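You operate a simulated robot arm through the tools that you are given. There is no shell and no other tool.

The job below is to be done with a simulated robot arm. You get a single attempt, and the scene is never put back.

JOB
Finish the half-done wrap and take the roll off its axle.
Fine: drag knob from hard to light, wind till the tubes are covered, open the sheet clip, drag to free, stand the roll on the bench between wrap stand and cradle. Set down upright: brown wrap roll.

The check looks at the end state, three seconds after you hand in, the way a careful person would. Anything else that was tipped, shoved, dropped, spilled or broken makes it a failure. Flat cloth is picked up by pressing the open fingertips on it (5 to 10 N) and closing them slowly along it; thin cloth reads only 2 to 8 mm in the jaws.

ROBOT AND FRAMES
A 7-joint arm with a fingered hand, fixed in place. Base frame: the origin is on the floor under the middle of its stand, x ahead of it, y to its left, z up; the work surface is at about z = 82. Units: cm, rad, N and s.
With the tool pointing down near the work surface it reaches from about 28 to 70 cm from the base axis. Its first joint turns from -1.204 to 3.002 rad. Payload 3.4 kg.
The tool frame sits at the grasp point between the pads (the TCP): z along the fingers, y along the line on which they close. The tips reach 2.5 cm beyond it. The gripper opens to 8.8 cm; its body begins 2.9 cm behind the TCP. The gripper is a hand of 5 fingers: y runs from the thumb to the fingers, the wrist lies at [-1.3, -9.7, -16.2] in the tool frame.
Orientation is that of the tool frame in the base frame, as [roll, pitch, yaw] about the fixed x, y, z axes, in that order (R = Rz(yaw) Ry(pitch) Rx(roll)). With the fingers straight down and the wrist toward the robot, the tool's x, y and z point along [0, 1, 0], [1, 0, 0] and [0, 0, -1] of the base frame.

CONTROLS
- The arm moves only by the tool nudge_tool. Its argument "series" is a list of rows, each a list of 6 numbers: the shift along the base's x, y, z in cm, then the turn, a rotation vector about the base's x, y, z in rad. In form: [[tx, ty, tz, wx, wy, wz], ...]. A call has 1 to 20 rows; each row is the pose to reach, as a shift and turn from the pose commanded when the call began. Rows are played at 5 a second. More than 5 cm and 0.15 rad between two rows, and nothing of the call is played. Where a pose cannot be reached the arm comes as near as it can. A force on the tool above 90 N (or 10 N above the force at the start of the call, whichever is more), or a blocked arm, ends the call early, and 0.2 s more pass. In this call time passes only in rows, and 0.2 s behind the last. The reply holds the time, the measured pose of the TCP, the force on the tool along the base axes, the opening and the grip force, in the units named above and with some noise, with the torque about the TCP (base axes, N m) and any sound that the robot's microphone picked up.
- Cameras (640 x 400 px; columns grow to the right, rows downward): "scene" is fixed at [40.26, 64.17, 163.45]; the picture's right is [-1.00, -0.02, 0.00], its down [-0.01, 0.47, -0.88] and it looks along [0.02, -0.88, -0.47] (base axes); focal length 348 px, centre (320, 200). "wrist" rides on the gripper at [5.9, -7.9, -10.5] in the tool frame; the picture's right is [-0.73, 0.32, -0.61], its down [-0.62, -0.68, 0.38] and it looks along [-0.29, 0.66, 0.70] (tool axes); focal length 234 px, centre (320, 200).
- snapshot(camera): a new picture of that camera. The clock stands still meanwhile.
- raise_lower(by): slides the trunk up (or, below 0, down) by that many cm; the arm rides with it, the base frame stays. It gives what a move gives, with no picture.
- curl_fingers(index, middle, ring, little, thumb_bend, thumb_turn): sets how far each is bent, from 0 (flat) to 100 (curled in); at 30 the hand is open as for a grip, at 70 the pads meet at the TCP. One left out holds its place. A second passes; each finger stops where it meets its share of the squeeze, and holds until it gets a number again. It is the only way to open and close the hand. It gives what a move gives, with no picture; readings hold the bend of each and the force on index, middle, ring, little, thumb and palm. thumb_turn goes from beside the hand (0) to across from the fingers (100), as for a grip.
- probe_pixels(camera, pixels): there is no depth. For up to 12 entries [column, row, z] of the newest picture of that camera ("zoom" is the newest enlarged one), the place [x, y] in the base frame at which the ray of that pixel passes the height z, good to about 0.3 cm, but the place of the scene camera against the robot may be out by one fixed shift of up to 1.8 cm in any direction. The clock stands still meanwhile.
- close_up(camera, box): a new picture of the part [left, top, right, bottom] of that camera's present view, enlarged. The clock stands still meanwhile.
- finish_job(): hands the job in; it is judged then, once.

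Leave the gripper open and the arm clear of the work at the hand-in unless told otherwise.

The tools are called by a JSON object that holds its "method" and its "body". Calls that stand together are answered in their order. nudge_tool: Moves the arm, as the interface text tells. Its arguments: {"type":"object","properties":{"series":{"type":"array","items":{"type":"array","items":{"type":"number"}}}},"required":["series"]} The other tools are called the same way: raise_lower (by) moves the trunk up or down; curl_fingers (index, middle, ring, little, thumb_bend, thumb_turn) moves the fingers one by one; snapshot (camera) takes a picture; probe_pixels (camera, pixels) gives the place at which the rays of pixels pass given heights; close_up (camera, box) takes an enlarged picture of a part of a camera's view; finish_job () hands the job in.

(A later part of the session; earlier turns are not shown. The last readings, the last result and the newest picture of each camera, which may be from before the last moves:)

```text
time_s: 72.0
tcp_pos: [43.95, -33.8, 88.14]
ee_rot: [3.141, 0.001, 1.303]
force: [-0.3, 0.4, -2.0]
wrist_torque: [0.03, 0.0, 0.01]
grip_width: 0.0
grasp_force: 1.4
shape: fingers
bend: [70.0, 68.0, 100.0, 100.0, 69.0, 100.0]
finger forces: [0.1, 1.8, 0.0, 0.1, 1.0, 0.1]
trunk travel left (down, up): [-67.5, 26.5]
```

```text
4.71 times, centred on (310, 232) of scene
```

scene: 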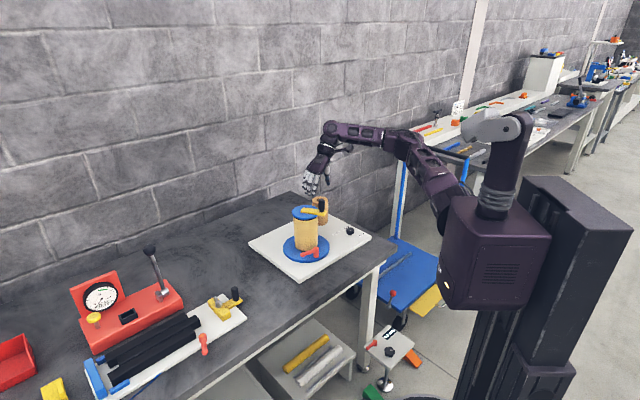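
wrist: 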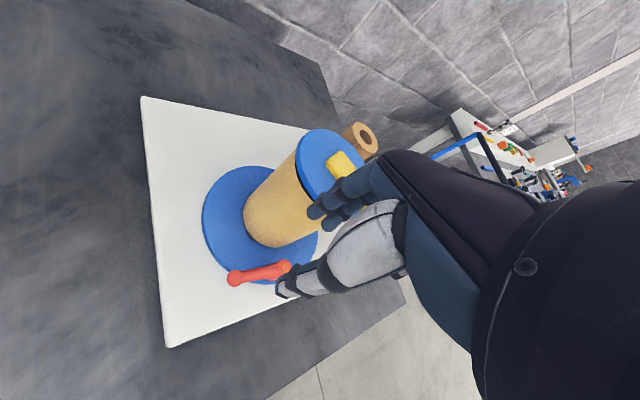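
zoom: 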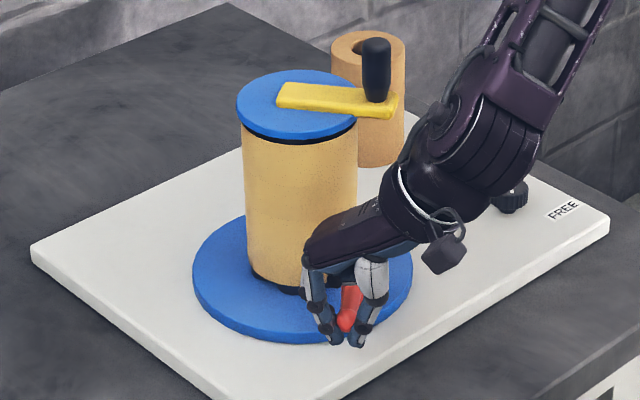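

The lever is now at about 95° (57° opened), still without resistance. I'll keep swinging toward and past the radial direction, watching for a stop.

{"method": "nudge_tool", "body": {"series": [[-0.73, -0.11, 0, 0, 0, 0.12], [-1.44, -0.31, 0, 0, 0, 0.24], [-2.12, -0.59, 0, 0, 0, 0.36], [-2.76, -0.95, 0, 0, 0, 0.48], [-3.35, -1.39, 0, 0, 0, 0.6]]}}

{"method": "close_up", "body": {"camera": "scene", "box": [265, 190, 355, 275]}}

{"method": "close_up", "body": {"camera": "wrist", "box": [160, 120, 420, 320]}}

```text
time_s: 73.2
tcp_pos: [40.61, -35.1, 87.96]
ee_rot: [3.141, 0.0, 1.904]
force: [0.1, 1.5, -1.0]
wrist_torque: [0.04, -0.03, 0.01]
grip_width: 0.02
grasp_force: 0.4
shape: fingers
bend: [70.0, 69.0, 100.0, 100.0, 69.0, 100.0]
finger forces: [0.4, 0.8, 0.1, 0.0, 1.1, 0.1]
trunk travel left (down, up): [-67.5, 26.5]
```

```text
4.71 times, centred on (310, 232) of scene
```

zoom: 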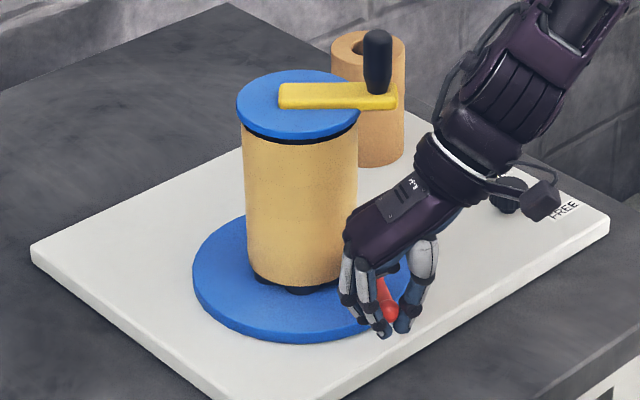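

```text
2.00 times, centred on (290, 220) of wrist
```

zoom: 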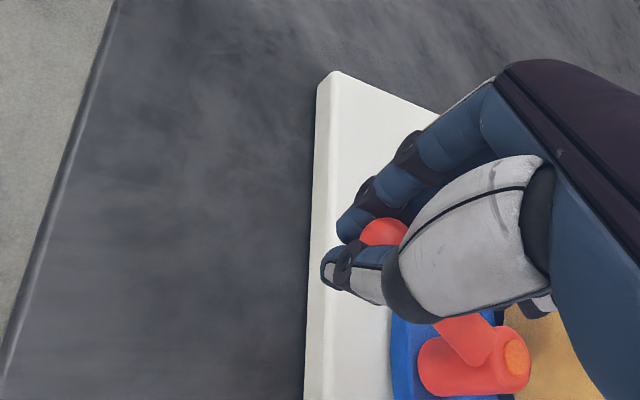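

The crank arm shifted slightly, so the lever has probably reached its open stop and begun dragging the turntable. I'll release here, rise and look at the lever's new direction.

{"method": "curl_fingers", "body": {"index": 44, "middle": 44, "thumb_bend": 44}}

{"method": "nudge_tool", "body": {"series": [[0, 0, 2, 0, 0, 0], [0, 0, 5, 0, 0, 0], [0, 0, 9, 0, 0, 0], [0, 0.5, 13, 0, 0, 0], [0, 1, 17, 0, 0, -0.1], [0, 1.5, 21, 0, 0, -0.2]]}}

{"method": "snapshot", "body": {"camera": "wrist"}}

{"method": "close_up", "body": {"camera": "scene", "box": [265, 190, 355, 275]}}

```text
time_s: 74.2
tcp_pos: [40.54, -35.25, 88.12]
ee_rot: [-3.14, 0.0, 1.9]
force: [-0.2, -0.3, 0.6]
wrist_torque: [0.01, 0.0, -0.02]
grip_width: 5.44
grasp_force: 0.0
shape: fingers
bend: [44.0, 44.0, 100.0, 100.0, 44.0, 97.0]
finger forces: [0.0, 0.0, 0.0, 0.0, 0.0, 0.0]
trunk travel left (down, up): [-67.5, 26.5]
```

```text
time_s: 75.6
tcp_pos: [40.36, -33.86, 108.44]
ee_rot: [-3.139, 0.0, 1.715]
force: [-0.6, 0.7, 0.6]
wrist_torque: [-0.03, 0.0, 0.01]
grip_width: 5.42
grasp_force: 0.1
shape: fingers
bend: [44.0, 44.0, 100.0, 100.0, 44.0, 97.0]
finger forces: [0.0, 0.0, 0.0, 0.0, 0.0, 0.0]
out of reach, approached as far as the arm can: row 6
trunk travel left (down, up): [-67.5, 26.5]
```

```text
taken
```

wrist: 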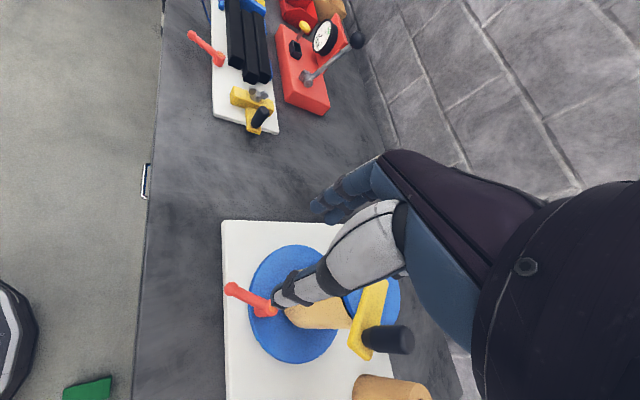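

```text
4.71 times, centred on (310, 232) of scene
```

zoom: 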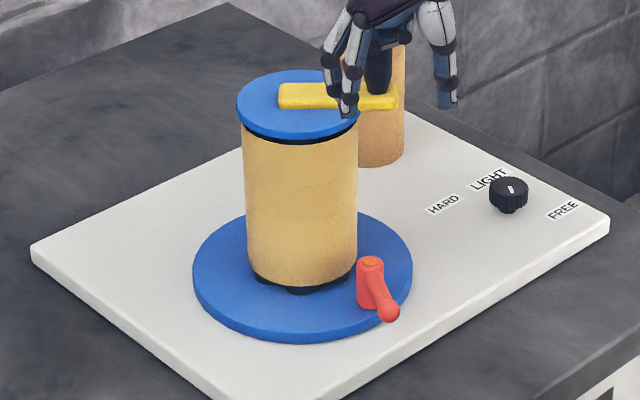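

The lever now points radially outward from the tubes. I'll probe the post and ball to compute how far it opened relative to the turntable.

{"method": "probe_pixels", "body": {"camera": "scene", "pixels": [[320.6, 244.8, 88.3], [324.4, 255.8, 87.4], [316.2, 248.6, 88.3], [302, 254.8, 87.4]]}}

{"method": "close_up", "body": {"camera": "wrist", "box": [210, 210, 430, 400]}}

```text
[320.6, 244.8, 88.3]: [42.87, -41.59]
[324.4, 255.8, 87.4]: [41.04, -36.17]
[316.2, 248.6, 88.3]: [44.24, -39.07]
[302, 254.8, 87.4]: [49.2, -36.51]
```

```text
2.11 times, centred on (320, 305) of wrist
```

zoom: 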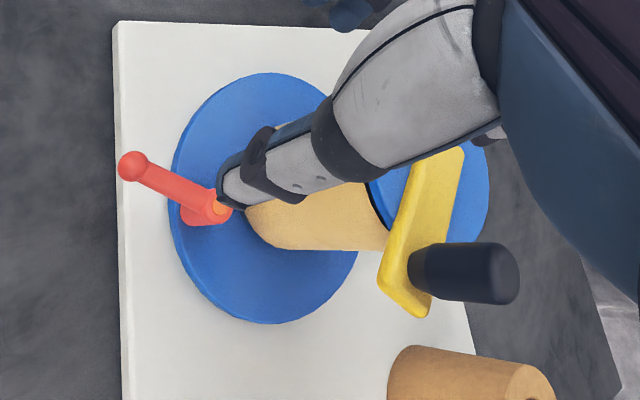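

{"method": "probe_pixels", "body": {"camera": "zoom", "pixels": [[132, 165, 87.4], [223, 206, 88.3], [168, 180, 84.5], [265, 72, 84.5], [262, 323, 84.5], [413, 260, 101], [485, 272, 105.4], [120, 22, 83]]}}

```text
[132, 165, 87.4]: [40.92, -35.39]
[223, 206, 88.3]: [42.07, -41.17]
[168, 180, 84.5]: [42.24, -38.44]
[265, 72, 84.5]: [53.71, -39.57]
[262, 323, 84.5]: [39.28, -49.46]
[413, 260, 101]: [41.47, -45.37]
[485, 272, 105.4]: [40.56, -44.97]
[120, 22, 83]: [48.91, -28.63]
```

By this reading the lever opened about 45 to 50° and the turntable turned about 10° with it. I want to know whether that is a real stop. I'll go back to the ball at about (40.9, -35.4), re-grip it and pull straight outward from the axis, which turns only the lever.

{"method": "nudge_tool", "body": {"series": [[0.2, -0.5, -2, 0, 0, -0.1], [0.4, -1.0, -4, 0, 0, -0.2], [0.5, -1.3, -8, 0, 0, -0.29], [0.5, -1.3, -12, 0, 0, -0.29], [0.5, -1.3, -15.5, 0, 0, -0.29], [0.5, -1.3, -18, 0, 0, -0.29], [0.5, -1.3, -20.2, 0, 0, -0.29]]}}

{"method": "close_up", "body": {"camera": "wrist", "box": [220, 150, 400, 310]}}

{"method": "close_up", "body": {"camera": "scene", "box": [285, 215, 355, 275]}}

```text
time_s: 77.2
tcp_pos: [40.89, -34.89, 88.32]
ee_rot: [-3.142, 0.001, 1.411]
force: [0.4, 0.0, -0.6]
wrist_torque: [-0.01, -0.02, 0.01]
grip_width: 5.42
grasp_force: 0.2
shape: fingers
bend: [44.0, 44.0, 100.0, 100.0, 44.0, 97.0]
finger forces: [0.1, 0.0, 0.1, 0.0, 0.1, 0.1]
trunk travel left (down, up): [-67.5, 26.5]
```

```text
2.50 times, centred on (310, 230) of wrist
```

zoom: 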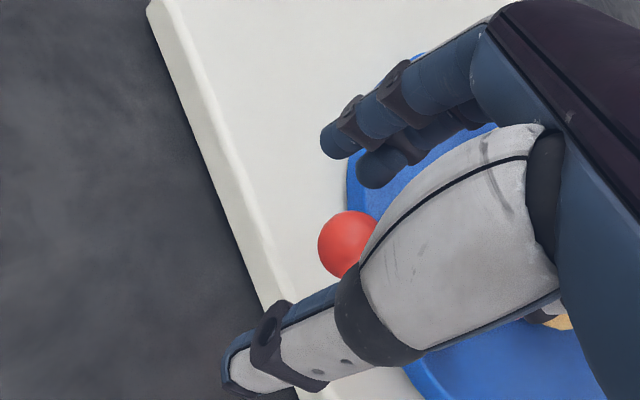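

```text
6.67 times, centred on (320, 245) of scene
```

zoom: 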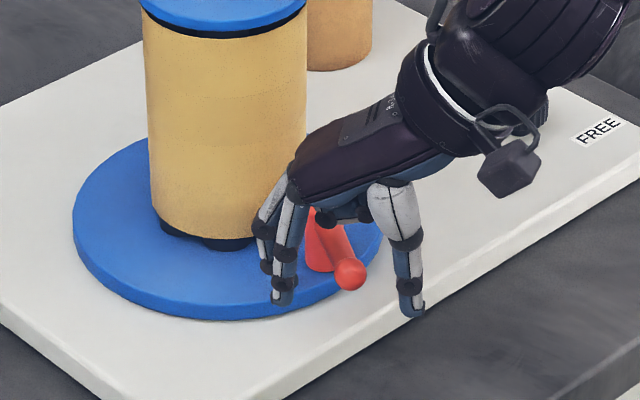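

The ball sits at the same place in the hand as at the first grip. I'll close on it and pull straight outward from the axis in small steps.

{"method": "curl_fingers", "body": {"index": 70, "middle": 70, "thumb_bend": 70}}

{"method": "nudge_tool", "body": {"series": [[-0.15, 0.22, 0, 0, 0, 0], [-0.3, 0.45, 0, 0, 0, 0], [-0.45, 0.68, 0, 0, 0, 0]]}}

{"method": "close_up", "body": {"camera": "wrist", "box": [220, 150, 400, 310]}}

{"method": "close_up", "body": {"camera": "scene", "box": [265, 190, 355, 275]}}

```text
time_s: 78.2
tcp_pos: [40.88, -34.82, 88.19]
ee_rot: [-3.141, 0.0, 1.411]
force: [-0.3, -0.1, -0.9]
wrist_torque: [-0.01, -0.04, 0.06]
grip_width: 0.1
grasp_force: 0.9
shape: fingers
bend: [70.0, 67.0, 100.0, 100.0, 68.0, 100.0]
finger forces: [0.1, 1.6, 0.1, 0.0, 1.4, 0.0]
trunk travel left (down, up): [-67.5, 26.5]
```

```text
time_s: 79.0
tcp_pos: [40.57, -34.38, 88.23]
ee_rot: [-3.141, 0.001, 1.412]
force: [0.4, 1.0, -0.6]
wrist_torque: [0.0, -0.03, -0.04]
grip_width: 0.0
grasp_force: 0.1
shape: fingers
bend: [70.0, 69.0, 100.0, 100.0, 70.0, 100.0]
finger forces: [0.0, 0.6, 0.1, 0.1, 0.1, 0.0]
trunk travel left (down, up): [-67.5, 26.5]
```

```text
2.50 times, centred on (310, 230) of wrist
```

zoom: 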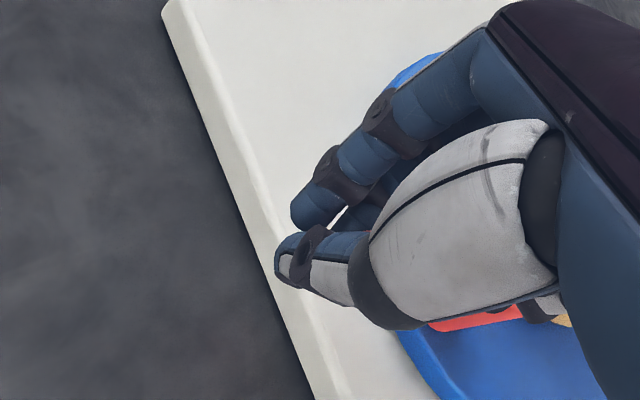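

```text
4.71 times, centred on (310, 232) of scene
```

zoom: 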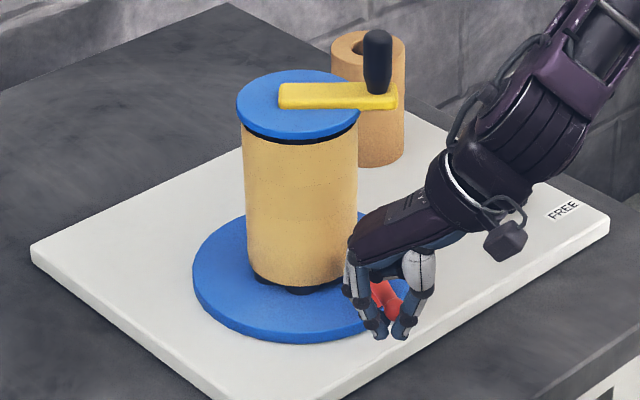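

The ball slipped out because the pinch was weak (about 1.5 N). I'll go back, pinch firmly and pull again.

{"method": "curl_fingers", "body": {"index": 46, "middle": 46, "thumb_bend": 46}}

{"method": "nudge_tool", "body": {"series": [[0.2, -0.3, 0, 0, 0, 0], [0.45, -0.68, -0.3, 0, 0, 0], [0.5, -0.8, -0.4, 0, 0, 0]]}}

{"method": "close_up", "body": {"camera": "wrist", "box": [220, 150, 400, 310]}}

{"method": "curl_fingers", "body": {"index": 80, "middle": 80, "thumb_bend": 82}}

{"method": "close_up", "body": {"camera": "wrist", "box": [220, 150, 400, 310]}}

```text
time_s: 80.0
tcp_pos: [40.58, -34.26, 88.25]
ee_rot: [3.14, 0.0, 1.409]
force: [-1.0, 0.7, 0.3]
wrist_torque: [-0.02, 0.01, 0.01]
grip_width: 4.99
grasp_force: 0.1
shape: fingers
bend: [46.0, 46.0, 100.0, 100.0, 46.0, 98.0]
finger forces: [0.0, 0.1, 0.0, 0.0, 0.1, 0.0]
trunk travel left (down, up): [-67.5, 26.5]
```

```text
time_s: 80.8
tcp_pos: [40.95, -35.07, 87.82]
ee_rot: [-3.141, 0.0, 1.408]
force: [0.6, -0.7, 0.3]
wrist_torque: [0.02, -0.04, -0.03]
grip_width: 4.98
grasp_force: 0.1
shape: fingers
bend: [46.0, 46.0, 100.0, 100.0, 46.0, 98.0]
finger forces: [0.0, 0.1, 0.0, 0.0, 0.0, 0.0]
trunk travel left (down, up): [-67.5, 26.5]
```

```text
2.50 times, centred on (310, 230) of wrist
```

zoom: 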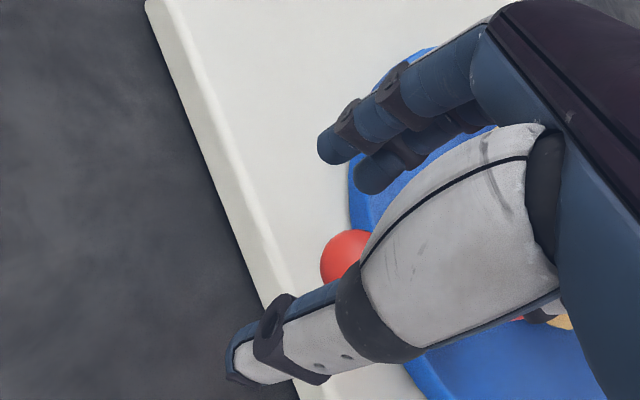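

```text
time_s: 81.8
tcp_pos: [40.97, -35.09, 87.73]
ee_rot: [-3.14, -0.002, 1.41]
force: [0.1, 0.8, -11.7]
wrist_torque: [0.08, -0.05, 0.06]
grip_width: 0.0
grasp_force: 11.2
shape: fingers
bend: [78.0, 73.0, 100.0, 100.0, 72.0, 99.0]
finger forces: [0.1, 9.6, 0.0, 0.0, 12.1, 0.0]
trunk travel left (down, up): [-67.5, 26.5]
```

```text
2.50 times, centred on (310, 230) of wrist
```

zoom: 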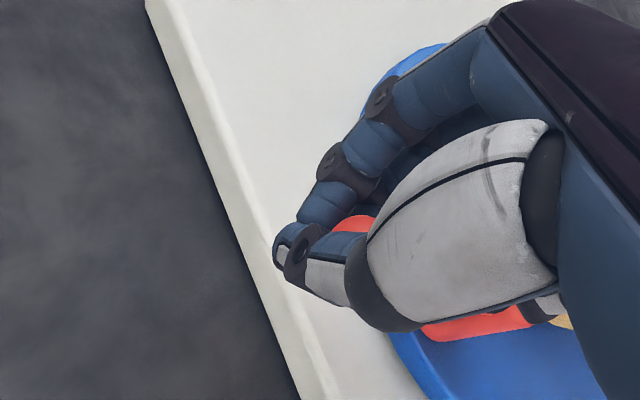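

Middle (9.6 N) and thumb (12.1 N) now hold the ball firmly. I'll pull outward from the axis by 0.6 cm and read the force.

{"method": "nudge_tool", "body": {"series": [[-0.1, 0.17, 0, 0, 0, 0], [-0.2, 0.34, 0, 0, 0, 0], [-0.3, 0.5, 0, 0, 0, 0]]}}

{"method": "close_up", "body": {"camera": "wrist", "box": [220, 150, 400, 310]}}

{"method": "close_up", "body": {"camera": "scene", "box": [265, 190, 355, 275]}}

```text
time_s: 82.6
tcp_pos: [40.83, -34.4, 88.22]
ee_rot: [3.138, 0.0, 1.412]
force: [1.0, 0.3, 0.1]
wrist_torque: [-0.01, 0.0, -0.02]
grip_width: 0.01
grasp_force: 0.2
shape: fingers
bend: [78.0, 76.0, 100.0, 100.0, 74.0, 100.0]
finger forces: [0.1, 0.4, 0.1, 0.0, 0.0, 0.0]
trunk travel left (down, up): [-67.5, 26.5]
```

```text
2.50 times, centred on (310, 230) of wrist
```

zoom: 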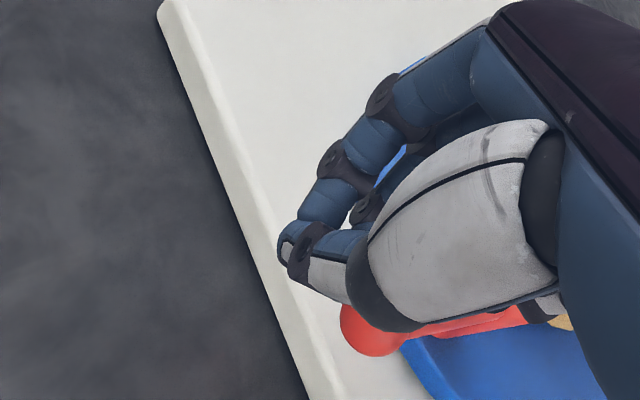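

```text
4.71 times, centred on (310, 232) of scene
```

zoom: 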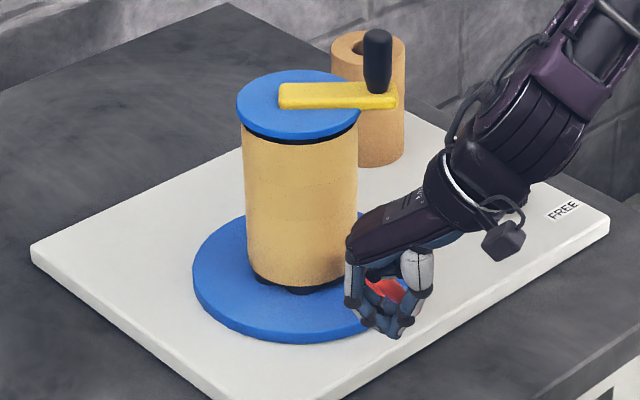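

The ball slid out to the thumb's far side, so the lever may have swung further. I'll open, rise and look again.

{"method": "nudge_tool", "body": {"series": [[0.2, 0.4, 1.5, 0, 0, 0], [0.4, 0.8, 4, 0, 0, 0], [0.4, 1, 8, 0, 0, 0], [0.4, 1, 12, 0, 0, 0], [0.4, 1, 16, 0, 0, 0]]}}

{"method": "close_up", "body": {"camera": "wrist", "box": [190, 190, 430, 400]}}

{"method": "close_up", "body": {"camera": "scene", "box": [265, 190, 355, 275]}}

```text
time_s: 83.8
tcp_pos: [41.14, -33.69, 104.12]
ee_rot: [-3.139, 0.001, 1.411]
force: [0.1, 0.1, 0.1]
wrist_torque: [-0.01, -0.03, -0.01]
grip_width: 0.01
grasp_force: 0.0
shape: fingers
bend: [78.0, 76.0, 100.0, 100.0, 74.0, 100.0]
finger forces: [0.1, 0.1, 0.1, 0.0, 0.0, 0.0]
trunk travel left (down, up): [-67.5, 26.5]
```

```text
1.90 times, centred on (310, 295) of wrist
```

zoom: 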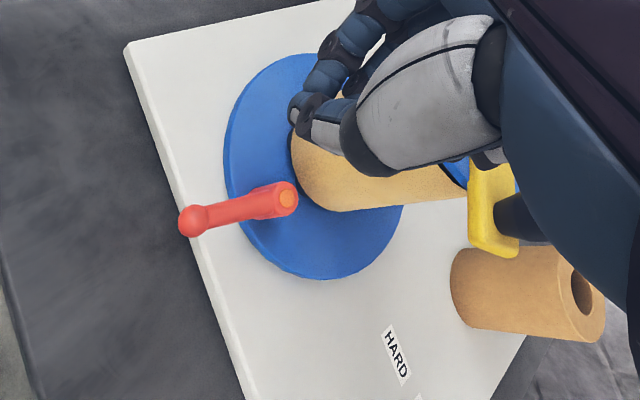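

```text
4.71 times, centred on (310, 232) of scene
```

zoom: 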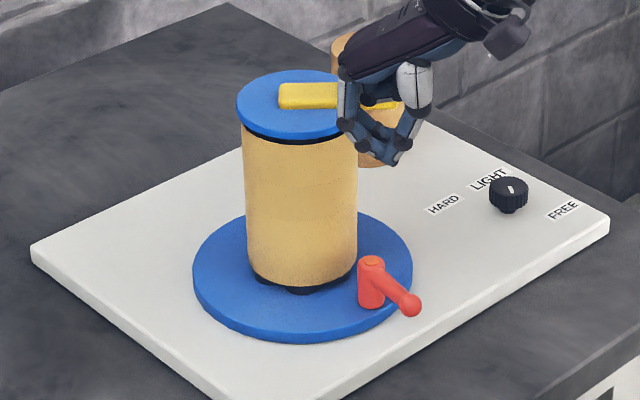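

The lever did swing further, so the earlier point was friction and not a stop. I'll measure the lever's angle again from this clear wrist view.

{"method": "close_up", "body": {"camera": "wrist", "box": [200, 210, 370, 350]}}

{"method": "snapshot", "body": {"camera": "wrist"}}

```text
2.86 times, centred on (285, 280) of wrist
```

zoom: 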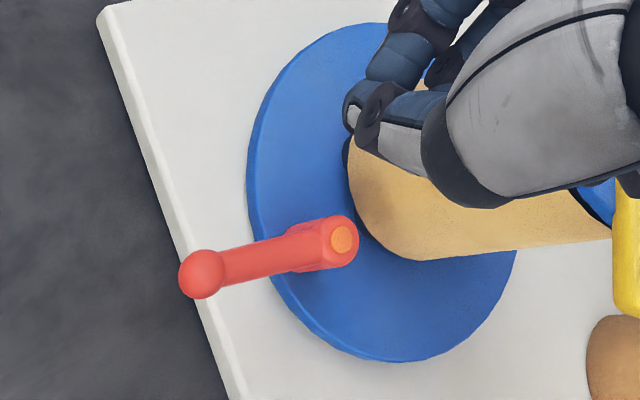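

```text
taken
```

wrist: 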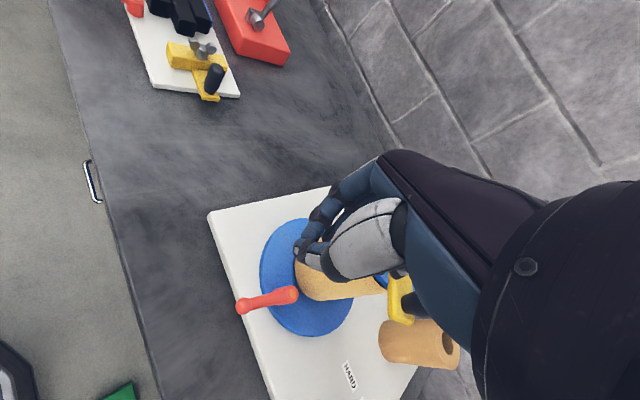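

{"method": "probe_pixels", "body": {"camera": "zoom", "pixels": [[203, 274, 87.4], [342, 238, 88.3], [203, 274, 87], [342, 238, 88], [247, 150, 84.5], [345, 22, 84.5], [515, 250, 84.5], [395, 362, 84.5], [101, 5, 83]]}}

```text
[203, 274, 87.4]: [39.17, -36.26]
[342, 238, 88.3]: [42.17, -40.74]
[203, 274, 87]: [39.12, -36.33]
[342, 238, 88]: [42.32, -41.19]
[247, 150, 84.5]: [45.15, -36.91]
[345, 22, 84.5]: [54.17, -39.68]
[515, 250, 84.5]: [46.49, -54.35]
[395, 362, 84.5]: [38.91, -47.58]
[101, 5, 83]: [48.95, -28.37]
```

The lever has opened about 69° (from -83° to -14° relative to radial). To find its real stop without dragging the turntable, I'll grip the rod itself and rotate it as a rigid piece about its post. Next I'll move to the rod's middle at (40.35, -38.15) with the hand aligned along it.

{"method": "curl_fingers", "body": {"index": 46, "middle": 46, "thumb_bend": 46}}

{"method": "nudge_tool", "body": {"series": [[-0.2, -0.8, 0, 0, 0, 0.13], [-0.4, -1.6, 0, 0, 0, 0.26], [-0.5, -2.4, 0, 0, 0, 0.39], [-0.6, -3.2, 0, 0, 0, 0.52], [-0.7, -3.9, -1, 0, 0, 0.64], [-0.8, -4.4, -3, 0, 0, 0.72], [-0.8, -4.4, -6, 0, 0, 0.72]]}}

{"method": "close_up", "body": {"camera": "wrist", "box": [190, 170, 430, 370]}}

{"method": "close_up", "body": {"camera": "scene", "box": [265, 180, 365, 275]}}

```text
time_s: 84.8
tcp_pos: [41.14, -33.79, 104.12]
ee_rot: [-3.14, 0.0, 1.409]
force: [-0.4, -0.1, 0.1]
wrist_torque: [0.01, 0.01, 0.05]
grip_width: 5.0
grasp_force: 0.0
shape: fingers
bend: [46.0, 46.0, 100.0, 100.0, 46.0, 98.0]
finger forces: [0.0, 0.1, 0.1, 0.0, 0.0, 0.0]
trunk travel left (down, up): [-67.5, 26.5]
```

```text
time_s: 86.4
tcp_pos: [40.41, -38.05, 98.2]
ee_rot: [-3.141, 0.0, 2.132]
force: [0.7, -0.6, 0.0]
wrist_torque: [-0.02, -0.02, 0.01]
grip_width: 4.99
grasp_force: 0.1
shape: fingers
bend: [46.0, 46.0, 100.0, 100.0, 46.0, 98.0]
finger forces: [0.1, 0.0, 0.1, 0.1, 0.0, 0.0]
trunk travel left (down, up): [-67.5, 26.5]
```

```text
2.00 times, centred on (310, 270) of wrist
```

zoom: 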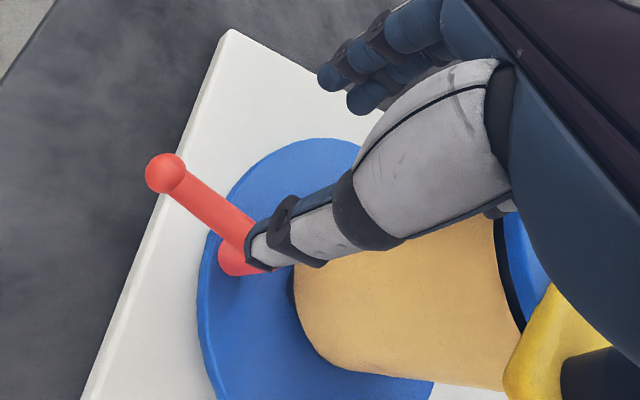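

```text
4.21 times, centred on (315, 228) of scene
```

zoom: 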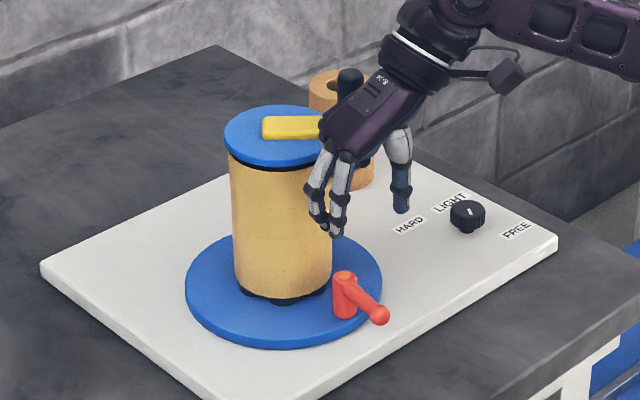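

The position is fine, but little-finger clearance to the wrap is tight. I'll grip further out on the rod by shifting (-0.5, +0.6), and descend to z 88 slowly.

{"method": "nudge_tool", "body": {"series": [[-0.3, 0.3, -2, 0, 0, 0], [-0.5, 0.6, -4.5, 0, 0, 0], [-0.5, 0.6, -7, 0, 0, 0], [-0.5, 0.6, -9, 0, 0, 0], [-0.5, 0.6, -10.2, 0, 0, 0]]}}

{"method": "close_up", "body": {"camera": "wrist", "box": [220, 150, 400, 310]}}

{"method": "close_up", "body": {"camera": "scene", "box": [275, 190, 365, 275]}}

```text
time_s: 87.6
tcp_pos: [40.02, -37.23, 87.83]
ee_rot: [3.141, -0.001, 2.13]
force: [0.1, 0.3, 0.1]
wrist_torque: [-0.01, 0.0, -0.01]
grip_width: 4.99
grasp_force: 0.2
shape: fingers
bend: [46.0, 46.0, 100.0, 100.0, 46.0, 98.0]
finger forces: [0.1, 0.0, 0.0, 0.1, 0.0, 0.1]
trunk travel left (down, up): [-67.5, 26.5]
```

```text
2.50 times, centred on (310, 230) of wrist
```

zoom: 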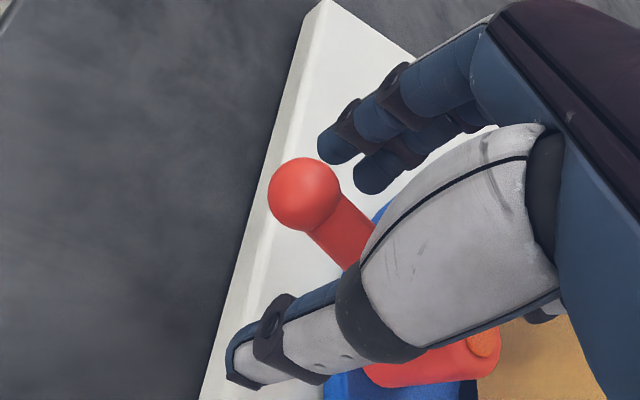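

```text
4.71 times, centred on (320, 232) of scene
```

zoom: 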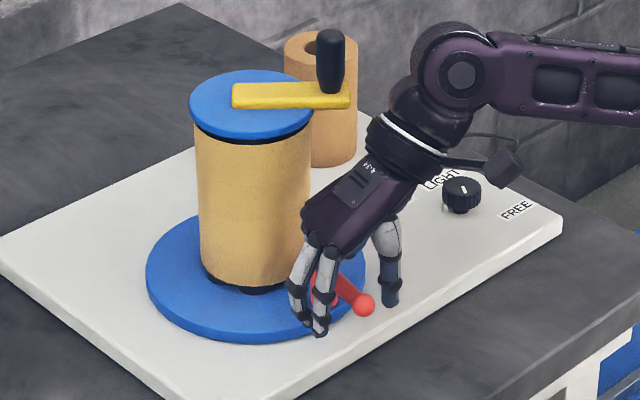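

The rod lies neatly between thumb and fingers. I'll grip it firmly, then rotate it about the post by 0.3 rad and watch the torque and the crank.

{"method": "curl_fingers", "body": {"index": 74, "middle": 74, "thumb_bend": 76}}

{"method": "nudge_tool", "body": {"series": [[-0.27, -0.18, 0, 0, 0, 0.075], [-0.54, -0.37, 0, 0, 0, 0.15], [-0.78, -0.59, 0, 0, 0, 0.225], [-1.01, -0.82, 0, 0, 0, 0.3]]}}

{"method": "close_up", "body": {"camera": "wrist", "box": [220, 150, 400, 310]}}

{"method": "close_up", "body": {"camera": "scene", "box": [275, 190, 365, 275]}}

```text
time_s: 88.6
tcp_pos: [39.97, -37.32, 87.65]
ee_rot: [-3.141, -0.003, 2.132]
force: [-0.7, 2.7, -12.3]
wrist_torque: [0.07, 0.06, 0.04]
grip_width: 0.0
grasp_force: 10.5
shape: fingers
bend: [73.0, 72.0, 100.0, 100.0, 70.0, 100.0]
finger forces: [6.4, 6.2, 0.1, 0.0, 7.7, 0.1]
trunk travel left (down, up): [-67.5, 26.5]
```

```text
time_s: 89.6
tcp_pos: [38.97, -38.18, 87.6]
ee_rot: [3.142, -0.001, 2.432]
force: [-0.4, 0.0, -8.9]
wrist_torque: [0.02, 0.02, -0.03]
grip_width: 0.0
grasp_force: 8.4
shape: fingers
bend: [73.0, 72.0, 100.0, 100.0, 71.0, 99.0]
finger forces: [6.1, 4.8, 0.1, 0.0, 7.2, 0.0]
trunk travel left (down, up): [-67.5, 26.5]
```

```text
2.50 times, centred on (310, 230) of wrist
```

zoom: 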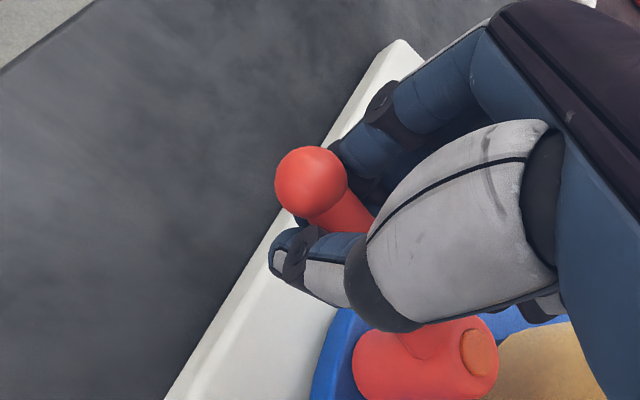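

```text
4.71 times, centred on (320, 232) of scene
```

zoom: 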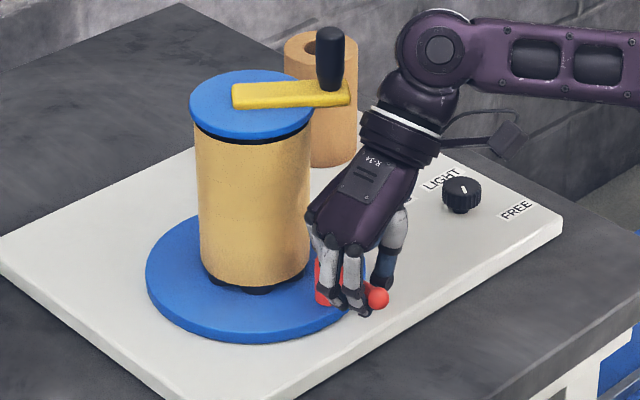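

The rod rotates easily and the crank arm has not moved. I'll continue another 0.3 rad to see whether a stop comes.

{"method": "nudge_tool", "body": {"series": [[-0.14, -0.17, 0, 0, 0, 0.05], [-0.28, -0.34, 0, 0, 0, 0.1], [-0.4, -0.52, 0, 0, 0, 0.15], [-0.52, -0.7, 0, 0, 0, 0.2], [-0.62, -0.89, 0, 0, 0, 0.25], [-0.72, -1.08, 0, 0, 0, 0.3]]}}

{"method": "close_up", "body": {"camera": "wrist", "box": [220, 150, 400, 310]}}

{"method": "close_up", "body": {"camera": "scene", "box": [275, 190, 365, 275]}}

```text
time_s: 91.0
tcp_pos: [38.2, -39.18, 87.64]
ee_rot: [3.141, 0.0, 2.733]
force: [-3.7, 3.3, -7.5]
wrist_torque: [0.02, 0.08, -0.02]
grip_width: 0.0
grasp_force: 8.8
shape: fingers
bend: [73.0, 72.0, 100.0, 100.0, 71.0, 98.0]
finger forces: [5.8, 4.2, 0.1, 0.0, 7.2, 0.0]
trunk travel left (down, up): [-67.5, 26.5]
```

```text
2.50 times, centred on (310, 230) of wrist
```

zoom: 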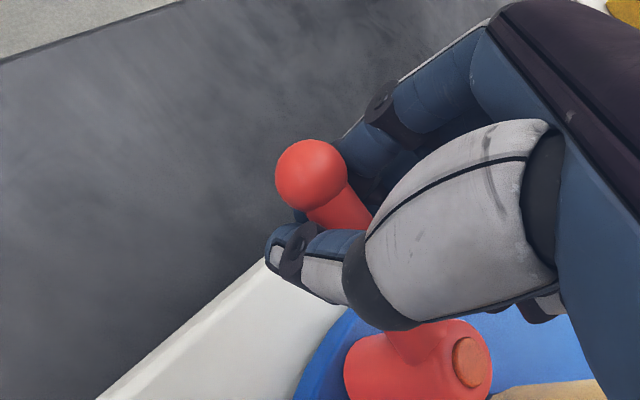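

```text
4.71 times, centred on (320, 232) of scene
```

zoom: 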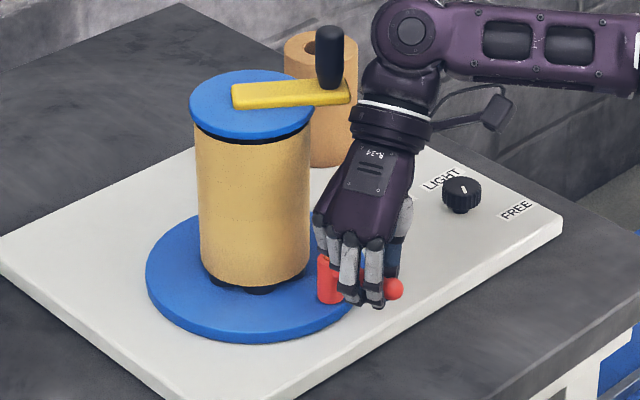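

The lever has swung about 99° in total and the turntable is just beginning to follow (about 3 to 4°), with 5 N of side force. It is clearly fully swung open, so I'll release and rise.

{"method": "curl_fingers", "body": {"index": 44, "middle": 44, "thumb_bend": 44}}

{"method": "nudge_tool", "body": {"series": [[0, 0, 1.5, 0, 0, 0], [0, 0, 4, 0, 0, -0.05], [0, 0.3, 7, 0, 0, -0.15], [-0.5, 0.6, 10, 0, 0, -0.28], [-1, 1, 13, 0, 0, -0.42], [-1.5, 1.5, 16, 0, 0, -0.56], [-2, 2, 19, 0, 0, -0.7], [-2.5, 2, 21, 0, 0, -0.84]]}}

{"method": "snapshot", "body": {"camera": "wrist"}}

{"method": "close_up", "body": {"camera": "scene", "box": [265, 180, 365, 275]}}

```text
time_s: 92.0
tcp_pos: [38.09, -39.27, 87.6]
ee_rot: [3.141, -0.002, 2.732]
force: [-0.3, -0.3, 0.0]
wrist_torque: [-0.02, 0.0, 0.02]
grip_width: 5.45
grasp_force: 0.0
shape: fingers
bend: [44.0, 44.0, 100.0, 100.0, 44.0, 97.0]
finger forces: [0.0, 0.0, 0.0, 0.1, 0.0, 0.0]
trunk travel left (down, up): [-67.5, 26.5]
```

```text
time_s: 93.8
tcp_pos: [35.51, -37.5, 108.72]
ee_rot: [3.142, 0.0, 1.888]
force: [0.1, -0.1, -0.4]
wrist_torque: [0.04, -0.02, -0.02]
grip_width: 5.45
grasp_force: 0.0
shape: fingers
bend: [44.0, 44.0, 100.0, 100.0, 44.0, 97.0]
finger forces: [0.0, 0.1, 0.1, 0.0, 0.0, 0.0]
trunk travel left (down, up): [-67.5, 26.5]
```

```text
taken
```

wrist: 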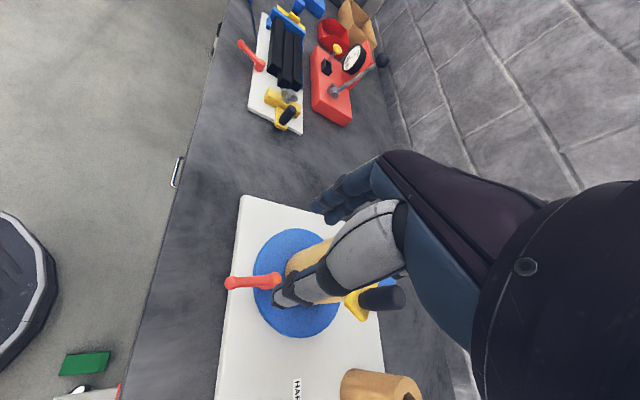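

```text
4.21 times, centred on (315, 228) of scene
```

zoom: 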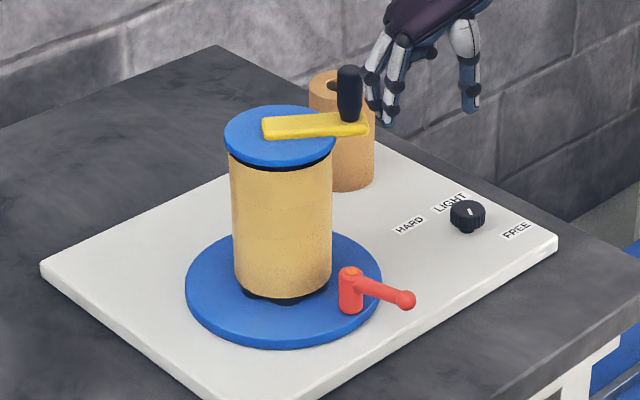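

The lever now points well away, and the crank and roll are undisturbed. Next is the drag knob to FREE, by turning it clockwise about 106° more. I'll open the hand and move above the knob at (30.6, -57.0) with yaw 0.9.

{"method": "curl_fingers", "body": {"index": 30, "middle": 30, "ring": 30, "little": 30, "thumb_bend": 30}}

{"method": "nudge_tool", "body": {"series": [[-0.7, -2.4, 1, 0, 0, -0.12], [-1.4, -4.8, 2, 0, 0, -0.24], [-2.1, -7.2, 2, 0, 0, -0.36], [-2.8, -9.6, 2, 0, 0, -0.48], [-3.5, -12, 1, 0, 0, -0.6], [-4.2, -14.4, -1, 0, 0, -0.72], [-4.6, -16.8, -4, 0, 0, -0.84], [-4.9, -19.3, -8, 0, 0, -0.97]]}}

{"method": "snapshot", "body": {"camera": "wrist"}}

{"method": "close_up", "body": {"camera": "wrist", "box": [220, 220, 320, 310]}}

```text
time_s: 94.8
tcp_pos: [35.55, -37.6, 108.51]
ee_rot: [3.141, 0.0, 1.892]
force: [0.1, 0.8, -0.1]
wrist_torque: [0.0, -0.02, 0.02]
grip_width: 8.49
grasp_force: 0.2
shape: fingers
bend: [30.0, 30.0, 30.0, 30.0, 30.0, 96.0]
finger forces: [0.0, 0.0, 0.0, 0.1, 0.1, 0.1]
trunk travel left (down, up): [-67.5, 26.5]
```

```text
time_s: 96.6
tcp_pos: [30.91, -56.49, 100.35]
ee_rot: [-3.141, -0.001, 0.918]
force: [-0.2, 0.6, 0.0]
wrist_torque: [0.02, 0.01, -0.01]
grip_width: 8.47
grasp_force: 0.1
shape: fingers
bend: [30.0, 30.0, 30.0, 30.0, 30.0, 96.0]
finger forces: [0.1, 0.0, 0.0, 0.0, 0.0, 0.0]
trunk travel left (down, up): [-67.5, 26.5]
```

```text
taken
```

wrist: 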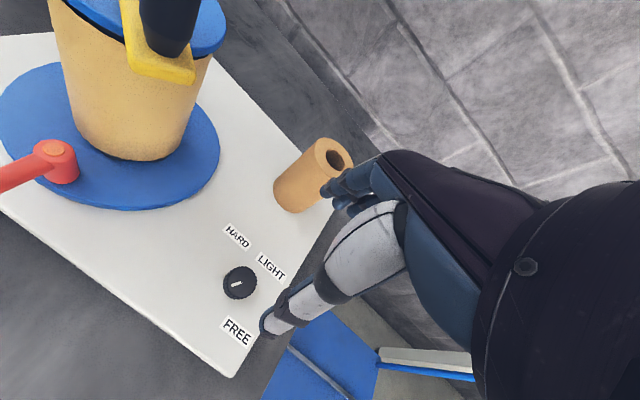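

```text
4.44 times, centred on (270, 265) of wrist
```

zoom: 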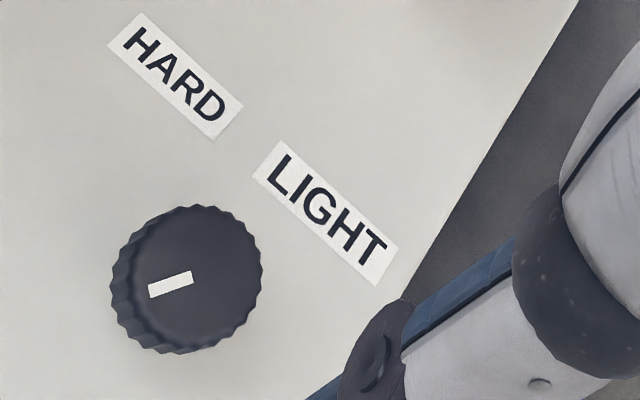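

The sheet strip between roll and tubes is gone in this view, so the clip really is open. The knob's mark still shows LIGHT. I'll descend onto the knob at (30.55, -57.0, 85.7) and grip it.

{"method": "nudge_tool", "body": {"series": [[-0.2, -0.3, -4, 0, 0, 0], [-0.3, -0.5, -8, 0, 0, 0], [-0.3, -0.5, -11, 0, 0, 0], [-0.3, -0.5, -13, 0, 0, 0], [-0.3, -0.5, -14.6, 0, 0, 0]]}}

{"method": "curl_fingers", "body": {"index": 72, "middle": 72, "ring": 45, "little": 40, "thumb_bend": 72}}

{"method": "close_up", "body": {"camera": "wrist", "box": [250, 170, 370, 320]}}

```text
time_s: 97.8
tcp_pos: [30.53, -56.79, 86.01]
ee_rot: [-3.141, 0.0, 0.922]
force: [-0.5, 0.8, -0.3]
wrist_torque: [0.01, -0.04, 0.0]
grip_width: 8.45
grasp_force: 0.1
shape: fingers
bend: [30.0, 30.0, 30.0, 30.0, 30.0, 96.0]
finger forces: [0.1, 0.0, 0.0, 0.1, 0.0, 0.0]
trunk travel left (down, up): [-67.5, 26.5]
```

```text
time_s: 98.8
tcp_pos: [30.69, -57.1, 86.02]
ee_rot: [-3.141, 0.0, 0.922]
force: [6.2, -5.3, -0.1]
wrist_torque: [-0.08, -0.15, 0.06]
grip_width: 2.2
grasp_force: 12.6
shape: fingers
bend: [58.0, 59.0, 45.0, 40.0, 60.0, 99.0]
finger forces: [7.4, 9.5, 0.0, 0.0, 9.6, 0.0]
trunk travel left (down, up): [-67.5, 26.5]
```

```text
2.67 times, centred on (310, 245) of wrist
```

zoom: 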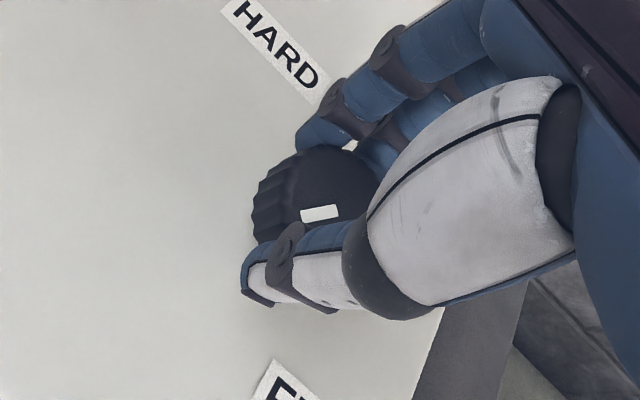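

The grip is solid and centred (58/59/60). I'll turn clockwise 1.2 rad in small steps first, then check.

{"method": "nudge_tool", "body": {"series": [[0, 0, 0, 0, 0, -0.1], [0, 0, 0, 0, 0, -0.2], [0, 0, 0, 0, 0, -0.3], [0, 0, 0, 0, 0, -0.4], [0, 0, 0, 0, 0, -0.5], [0, 0, 0, 0, 0, -0.6], [0, 0, 0, 0, 0, -0.7], [0, 0, 0, 0, 0, -0.8], [0, 0, 0, 0, 0, -0.9], [0, 0, 0, 0, 0, -1.0], [0, 0, 0, 0, 0, -1.1], [0, 0, 0, 0, 0, -1.2]]}}

{"method": "close_up", "body": {"camera": "wrist", "box": [250, 170, 370, 320]}}

{"method": "close_up", "body": {"camera": "scene", "box": [326, 210, 374, 246]}}

```text
time_s: 101.4
tcp_pos: [30.78, -57.28, 85.83]
ee_rot: [3.14, 0.0, -0.283]
force: [11.1, -11.1, -3.0]
wrist_torque: [-0.25, -0.23, 0.28]
grip_width: 2.33
grasp_force: 15.4
shape: fingers
bend: [56.0, 58.0, 45.0, 40.0, 61.0, 100.0]
finger forces: [14.6, 7.5, 0.0, 0.0, 9.0, 0.1]
trunk travel left (down, up): [-67.5, 26.5]
```

```text
2.67 times, centred on (310, 245) of wrist
```

zoom: 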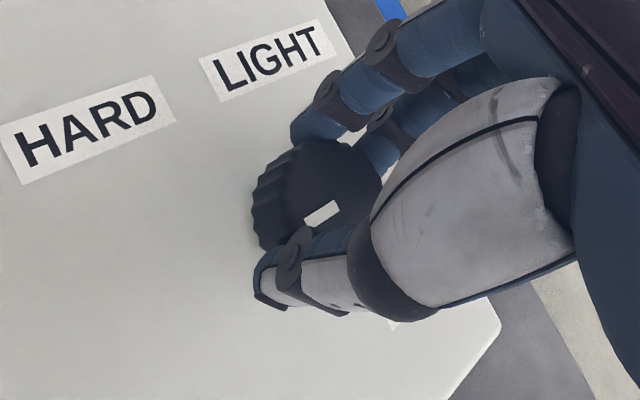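

```text
11.11 times, centred on (350, 228) of scene
```

zoom: 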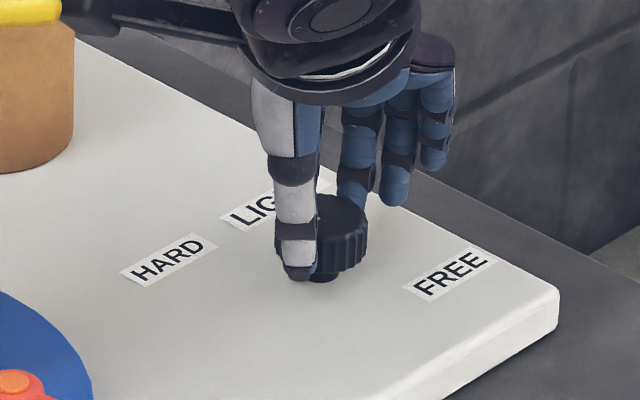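

The torque has risen to +0.28 N m and the mark has started to slip relative to the hand, so a stop may be reached. I'll release, rise and measure the mark.

{"method": "curl_fingers", "body": {"index": 30, "middle": 30, "ring": 30, "little": 30, "thumb_bend": 30}}

{"method": "nudge_tool", "body": {"series": [[0, 0, 2, 0, 0, 0], [0, 0, 5, 0, 0, 0], [0, 0, 8, 0, 0, 0], [0, 0, 11, 0, 0, 0]]}}

{"method": "close_up", "body": {"camera": "scene", "box": [326, 216, 374, 246]}}

{"method": "close_up", "body": {"camera": "wrist", "box": [210, 220, 290, 300]}}

```text
time_s: 102.4
tcp_pos: [30.45, -57.11, 86.07]
ee_rot: [-3.141, 0.001, -0.281]
force: [-0.9, -0.5, 0.0]
wrist_torque: [-0.02, 0.01, -0.01]
grip_width: 8.46
grasp_force: 0.1
shape: fingers
bend: [30.0, 30.0, 30.0, 30.0, 30.0, 96.0]
finger forces: [0.0, 0.1, 0.1, 0.0, 0.1, 0.0]
trunk travel left (down, up): [-67.5, 26.5]
```

```text
time_s: 103.4
tcp_pos: [30.37, -56.98, 97.23]
ee_rot: [-3.141, 0.001, -0.28]
force: [-0.3, -0.1, 0.6]
wrist_torque: [-0.01, -0.01, -0.01]
grip_width: 8.48
grasp_force: 0.0
shape: fingers
bend: [30.0, 30.0, 30.0, 30.0, 30.0, 96.0]
finger forces: [0.0, 0.0, 0.0, 0.1, 0.0, 0.1]
trunk travel left (down, up): [-67.5, 26.5]
```

```text
13.33 times, centred on (350, 231) of scene
```

zoom: 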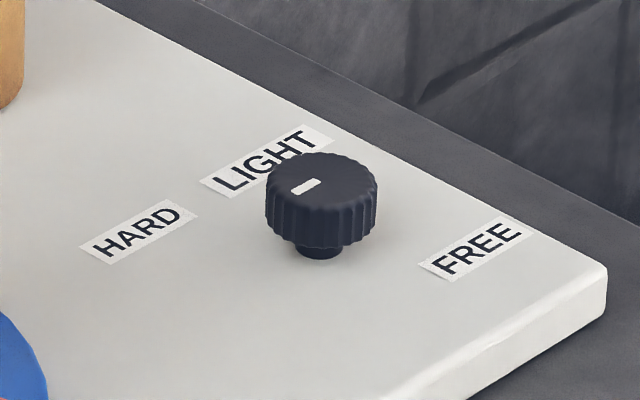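

```text
5.00 times, centred on (250, 260) of wrist
```

zoom: 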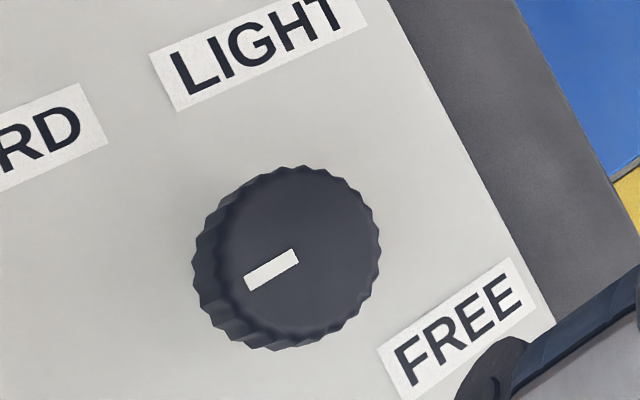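

{"method": "probe_pixels", "body": {"camera": "zoom", "pixels": [[297, 256, 85], [247, 283, 85], [380, 240, 85], [300, 165, 85], [222, 270, 85], [300, 335, 85]]}}

```text
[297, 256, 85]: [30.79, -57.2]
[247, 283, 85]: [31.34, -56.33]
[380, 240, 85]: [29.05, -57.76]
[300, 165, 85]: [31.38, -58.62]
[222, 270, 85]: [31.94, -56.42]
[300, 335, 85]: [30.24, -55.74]
```

The knob turned another 56° and reached its clockwise end stop. That makes 120° of total range: HARD at 0°, LIGHT where I set it at 60°, and this end is FREE.

Now the roll. It stands about 77.7 cm from the base axis, beyond the normal reach, so I'll look at it closely and then raise the hand and lower the trunk for more horizontal reach.

{"method": "close_up", "body": {"camera": "wrist", "box": [100, 0, 320, 210]}}

{"method": "nudge_tool", "body": {"series": [[0, 1, 4, 0, 0, 0.1], [-0.5, 2, 8, 0, 0, 0.2], [-1, 3, 12, 0, 0, 0.3], [-1.5, 4, 16, 0, 0, 0.4], [-2, 5, 20, 0, 0, 0.5], [-2, 6, 24, 0, 0, 0.6], [-2, 7, 26, 0, 0, 0.7]]}}

{"method": "close_up", "body": {"camera": "scene", "box": [290, 180, 350, 250]}}

{"method": "snapshot", "body": {"camera": "wrist"}}

```text
1.90 times, centred on (210, 105) of wrist
```

zoom: 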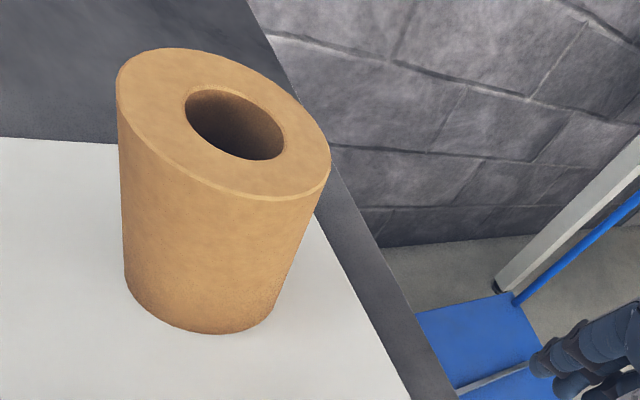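

```text
time_s: 105.0
tcp_pos: [28.1, -50.33, 123.22]
ee_rot: [-3.141, 0.0, 0.422]
force: [-0.8, 0.4, 0.3]
wrist_torque: [-0.02, 0.01, 0.02]
grip_width: 8.46
grasp_force: 0.1
shape: fingers
bend: [30.0, 30.0, 30.0, 30.0, 30.0, 96.0]
finger forces: [0.0, 0.1, 0.0, 0.0, 0.0, 0.0]
trunk travel left (down, up): [-67.5, 26.5]
```

```text
5.71 times, centred on (320, 215) of scene
```

zoom: 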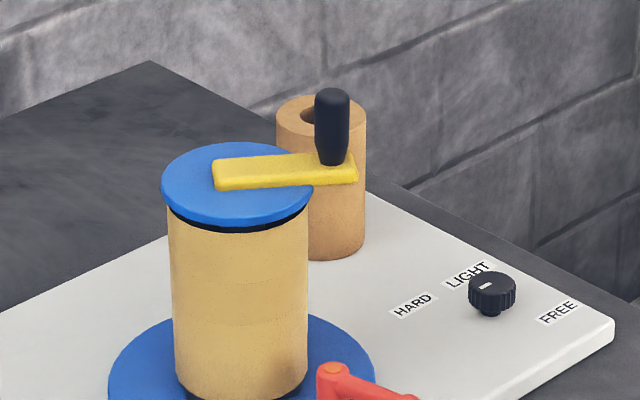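

```text
taken
```

wrist: 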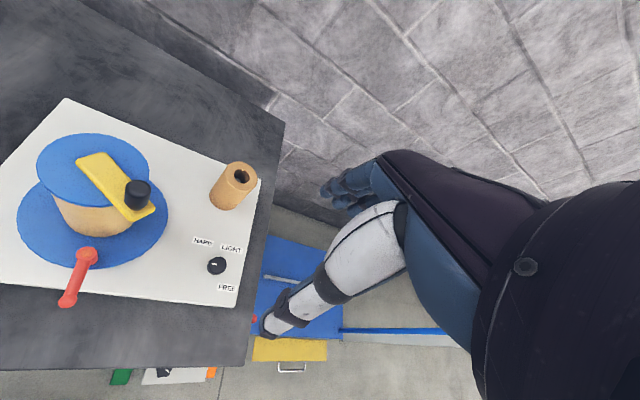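

The sheet is gone, the roll stands free on its axle, and the hole looks deep. I'll probe the roll here: top centre at wrist (240, 174), base edges near (221, 207).

{"method": "close_up", "body": {"camera": "wrist", "box": [190, 145, 280, 225]}}

```text
5.00 times, centred on (235, 185) of wrist
```

zoom: 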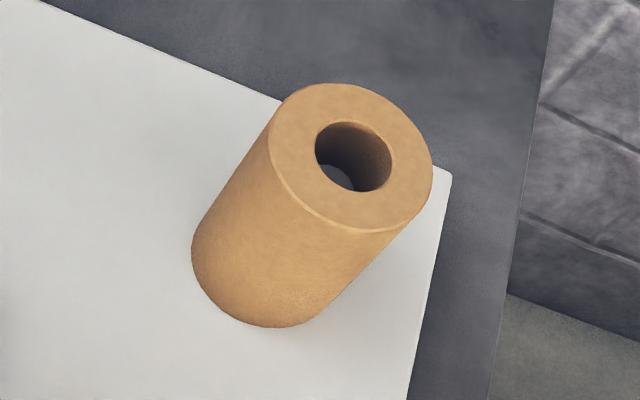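

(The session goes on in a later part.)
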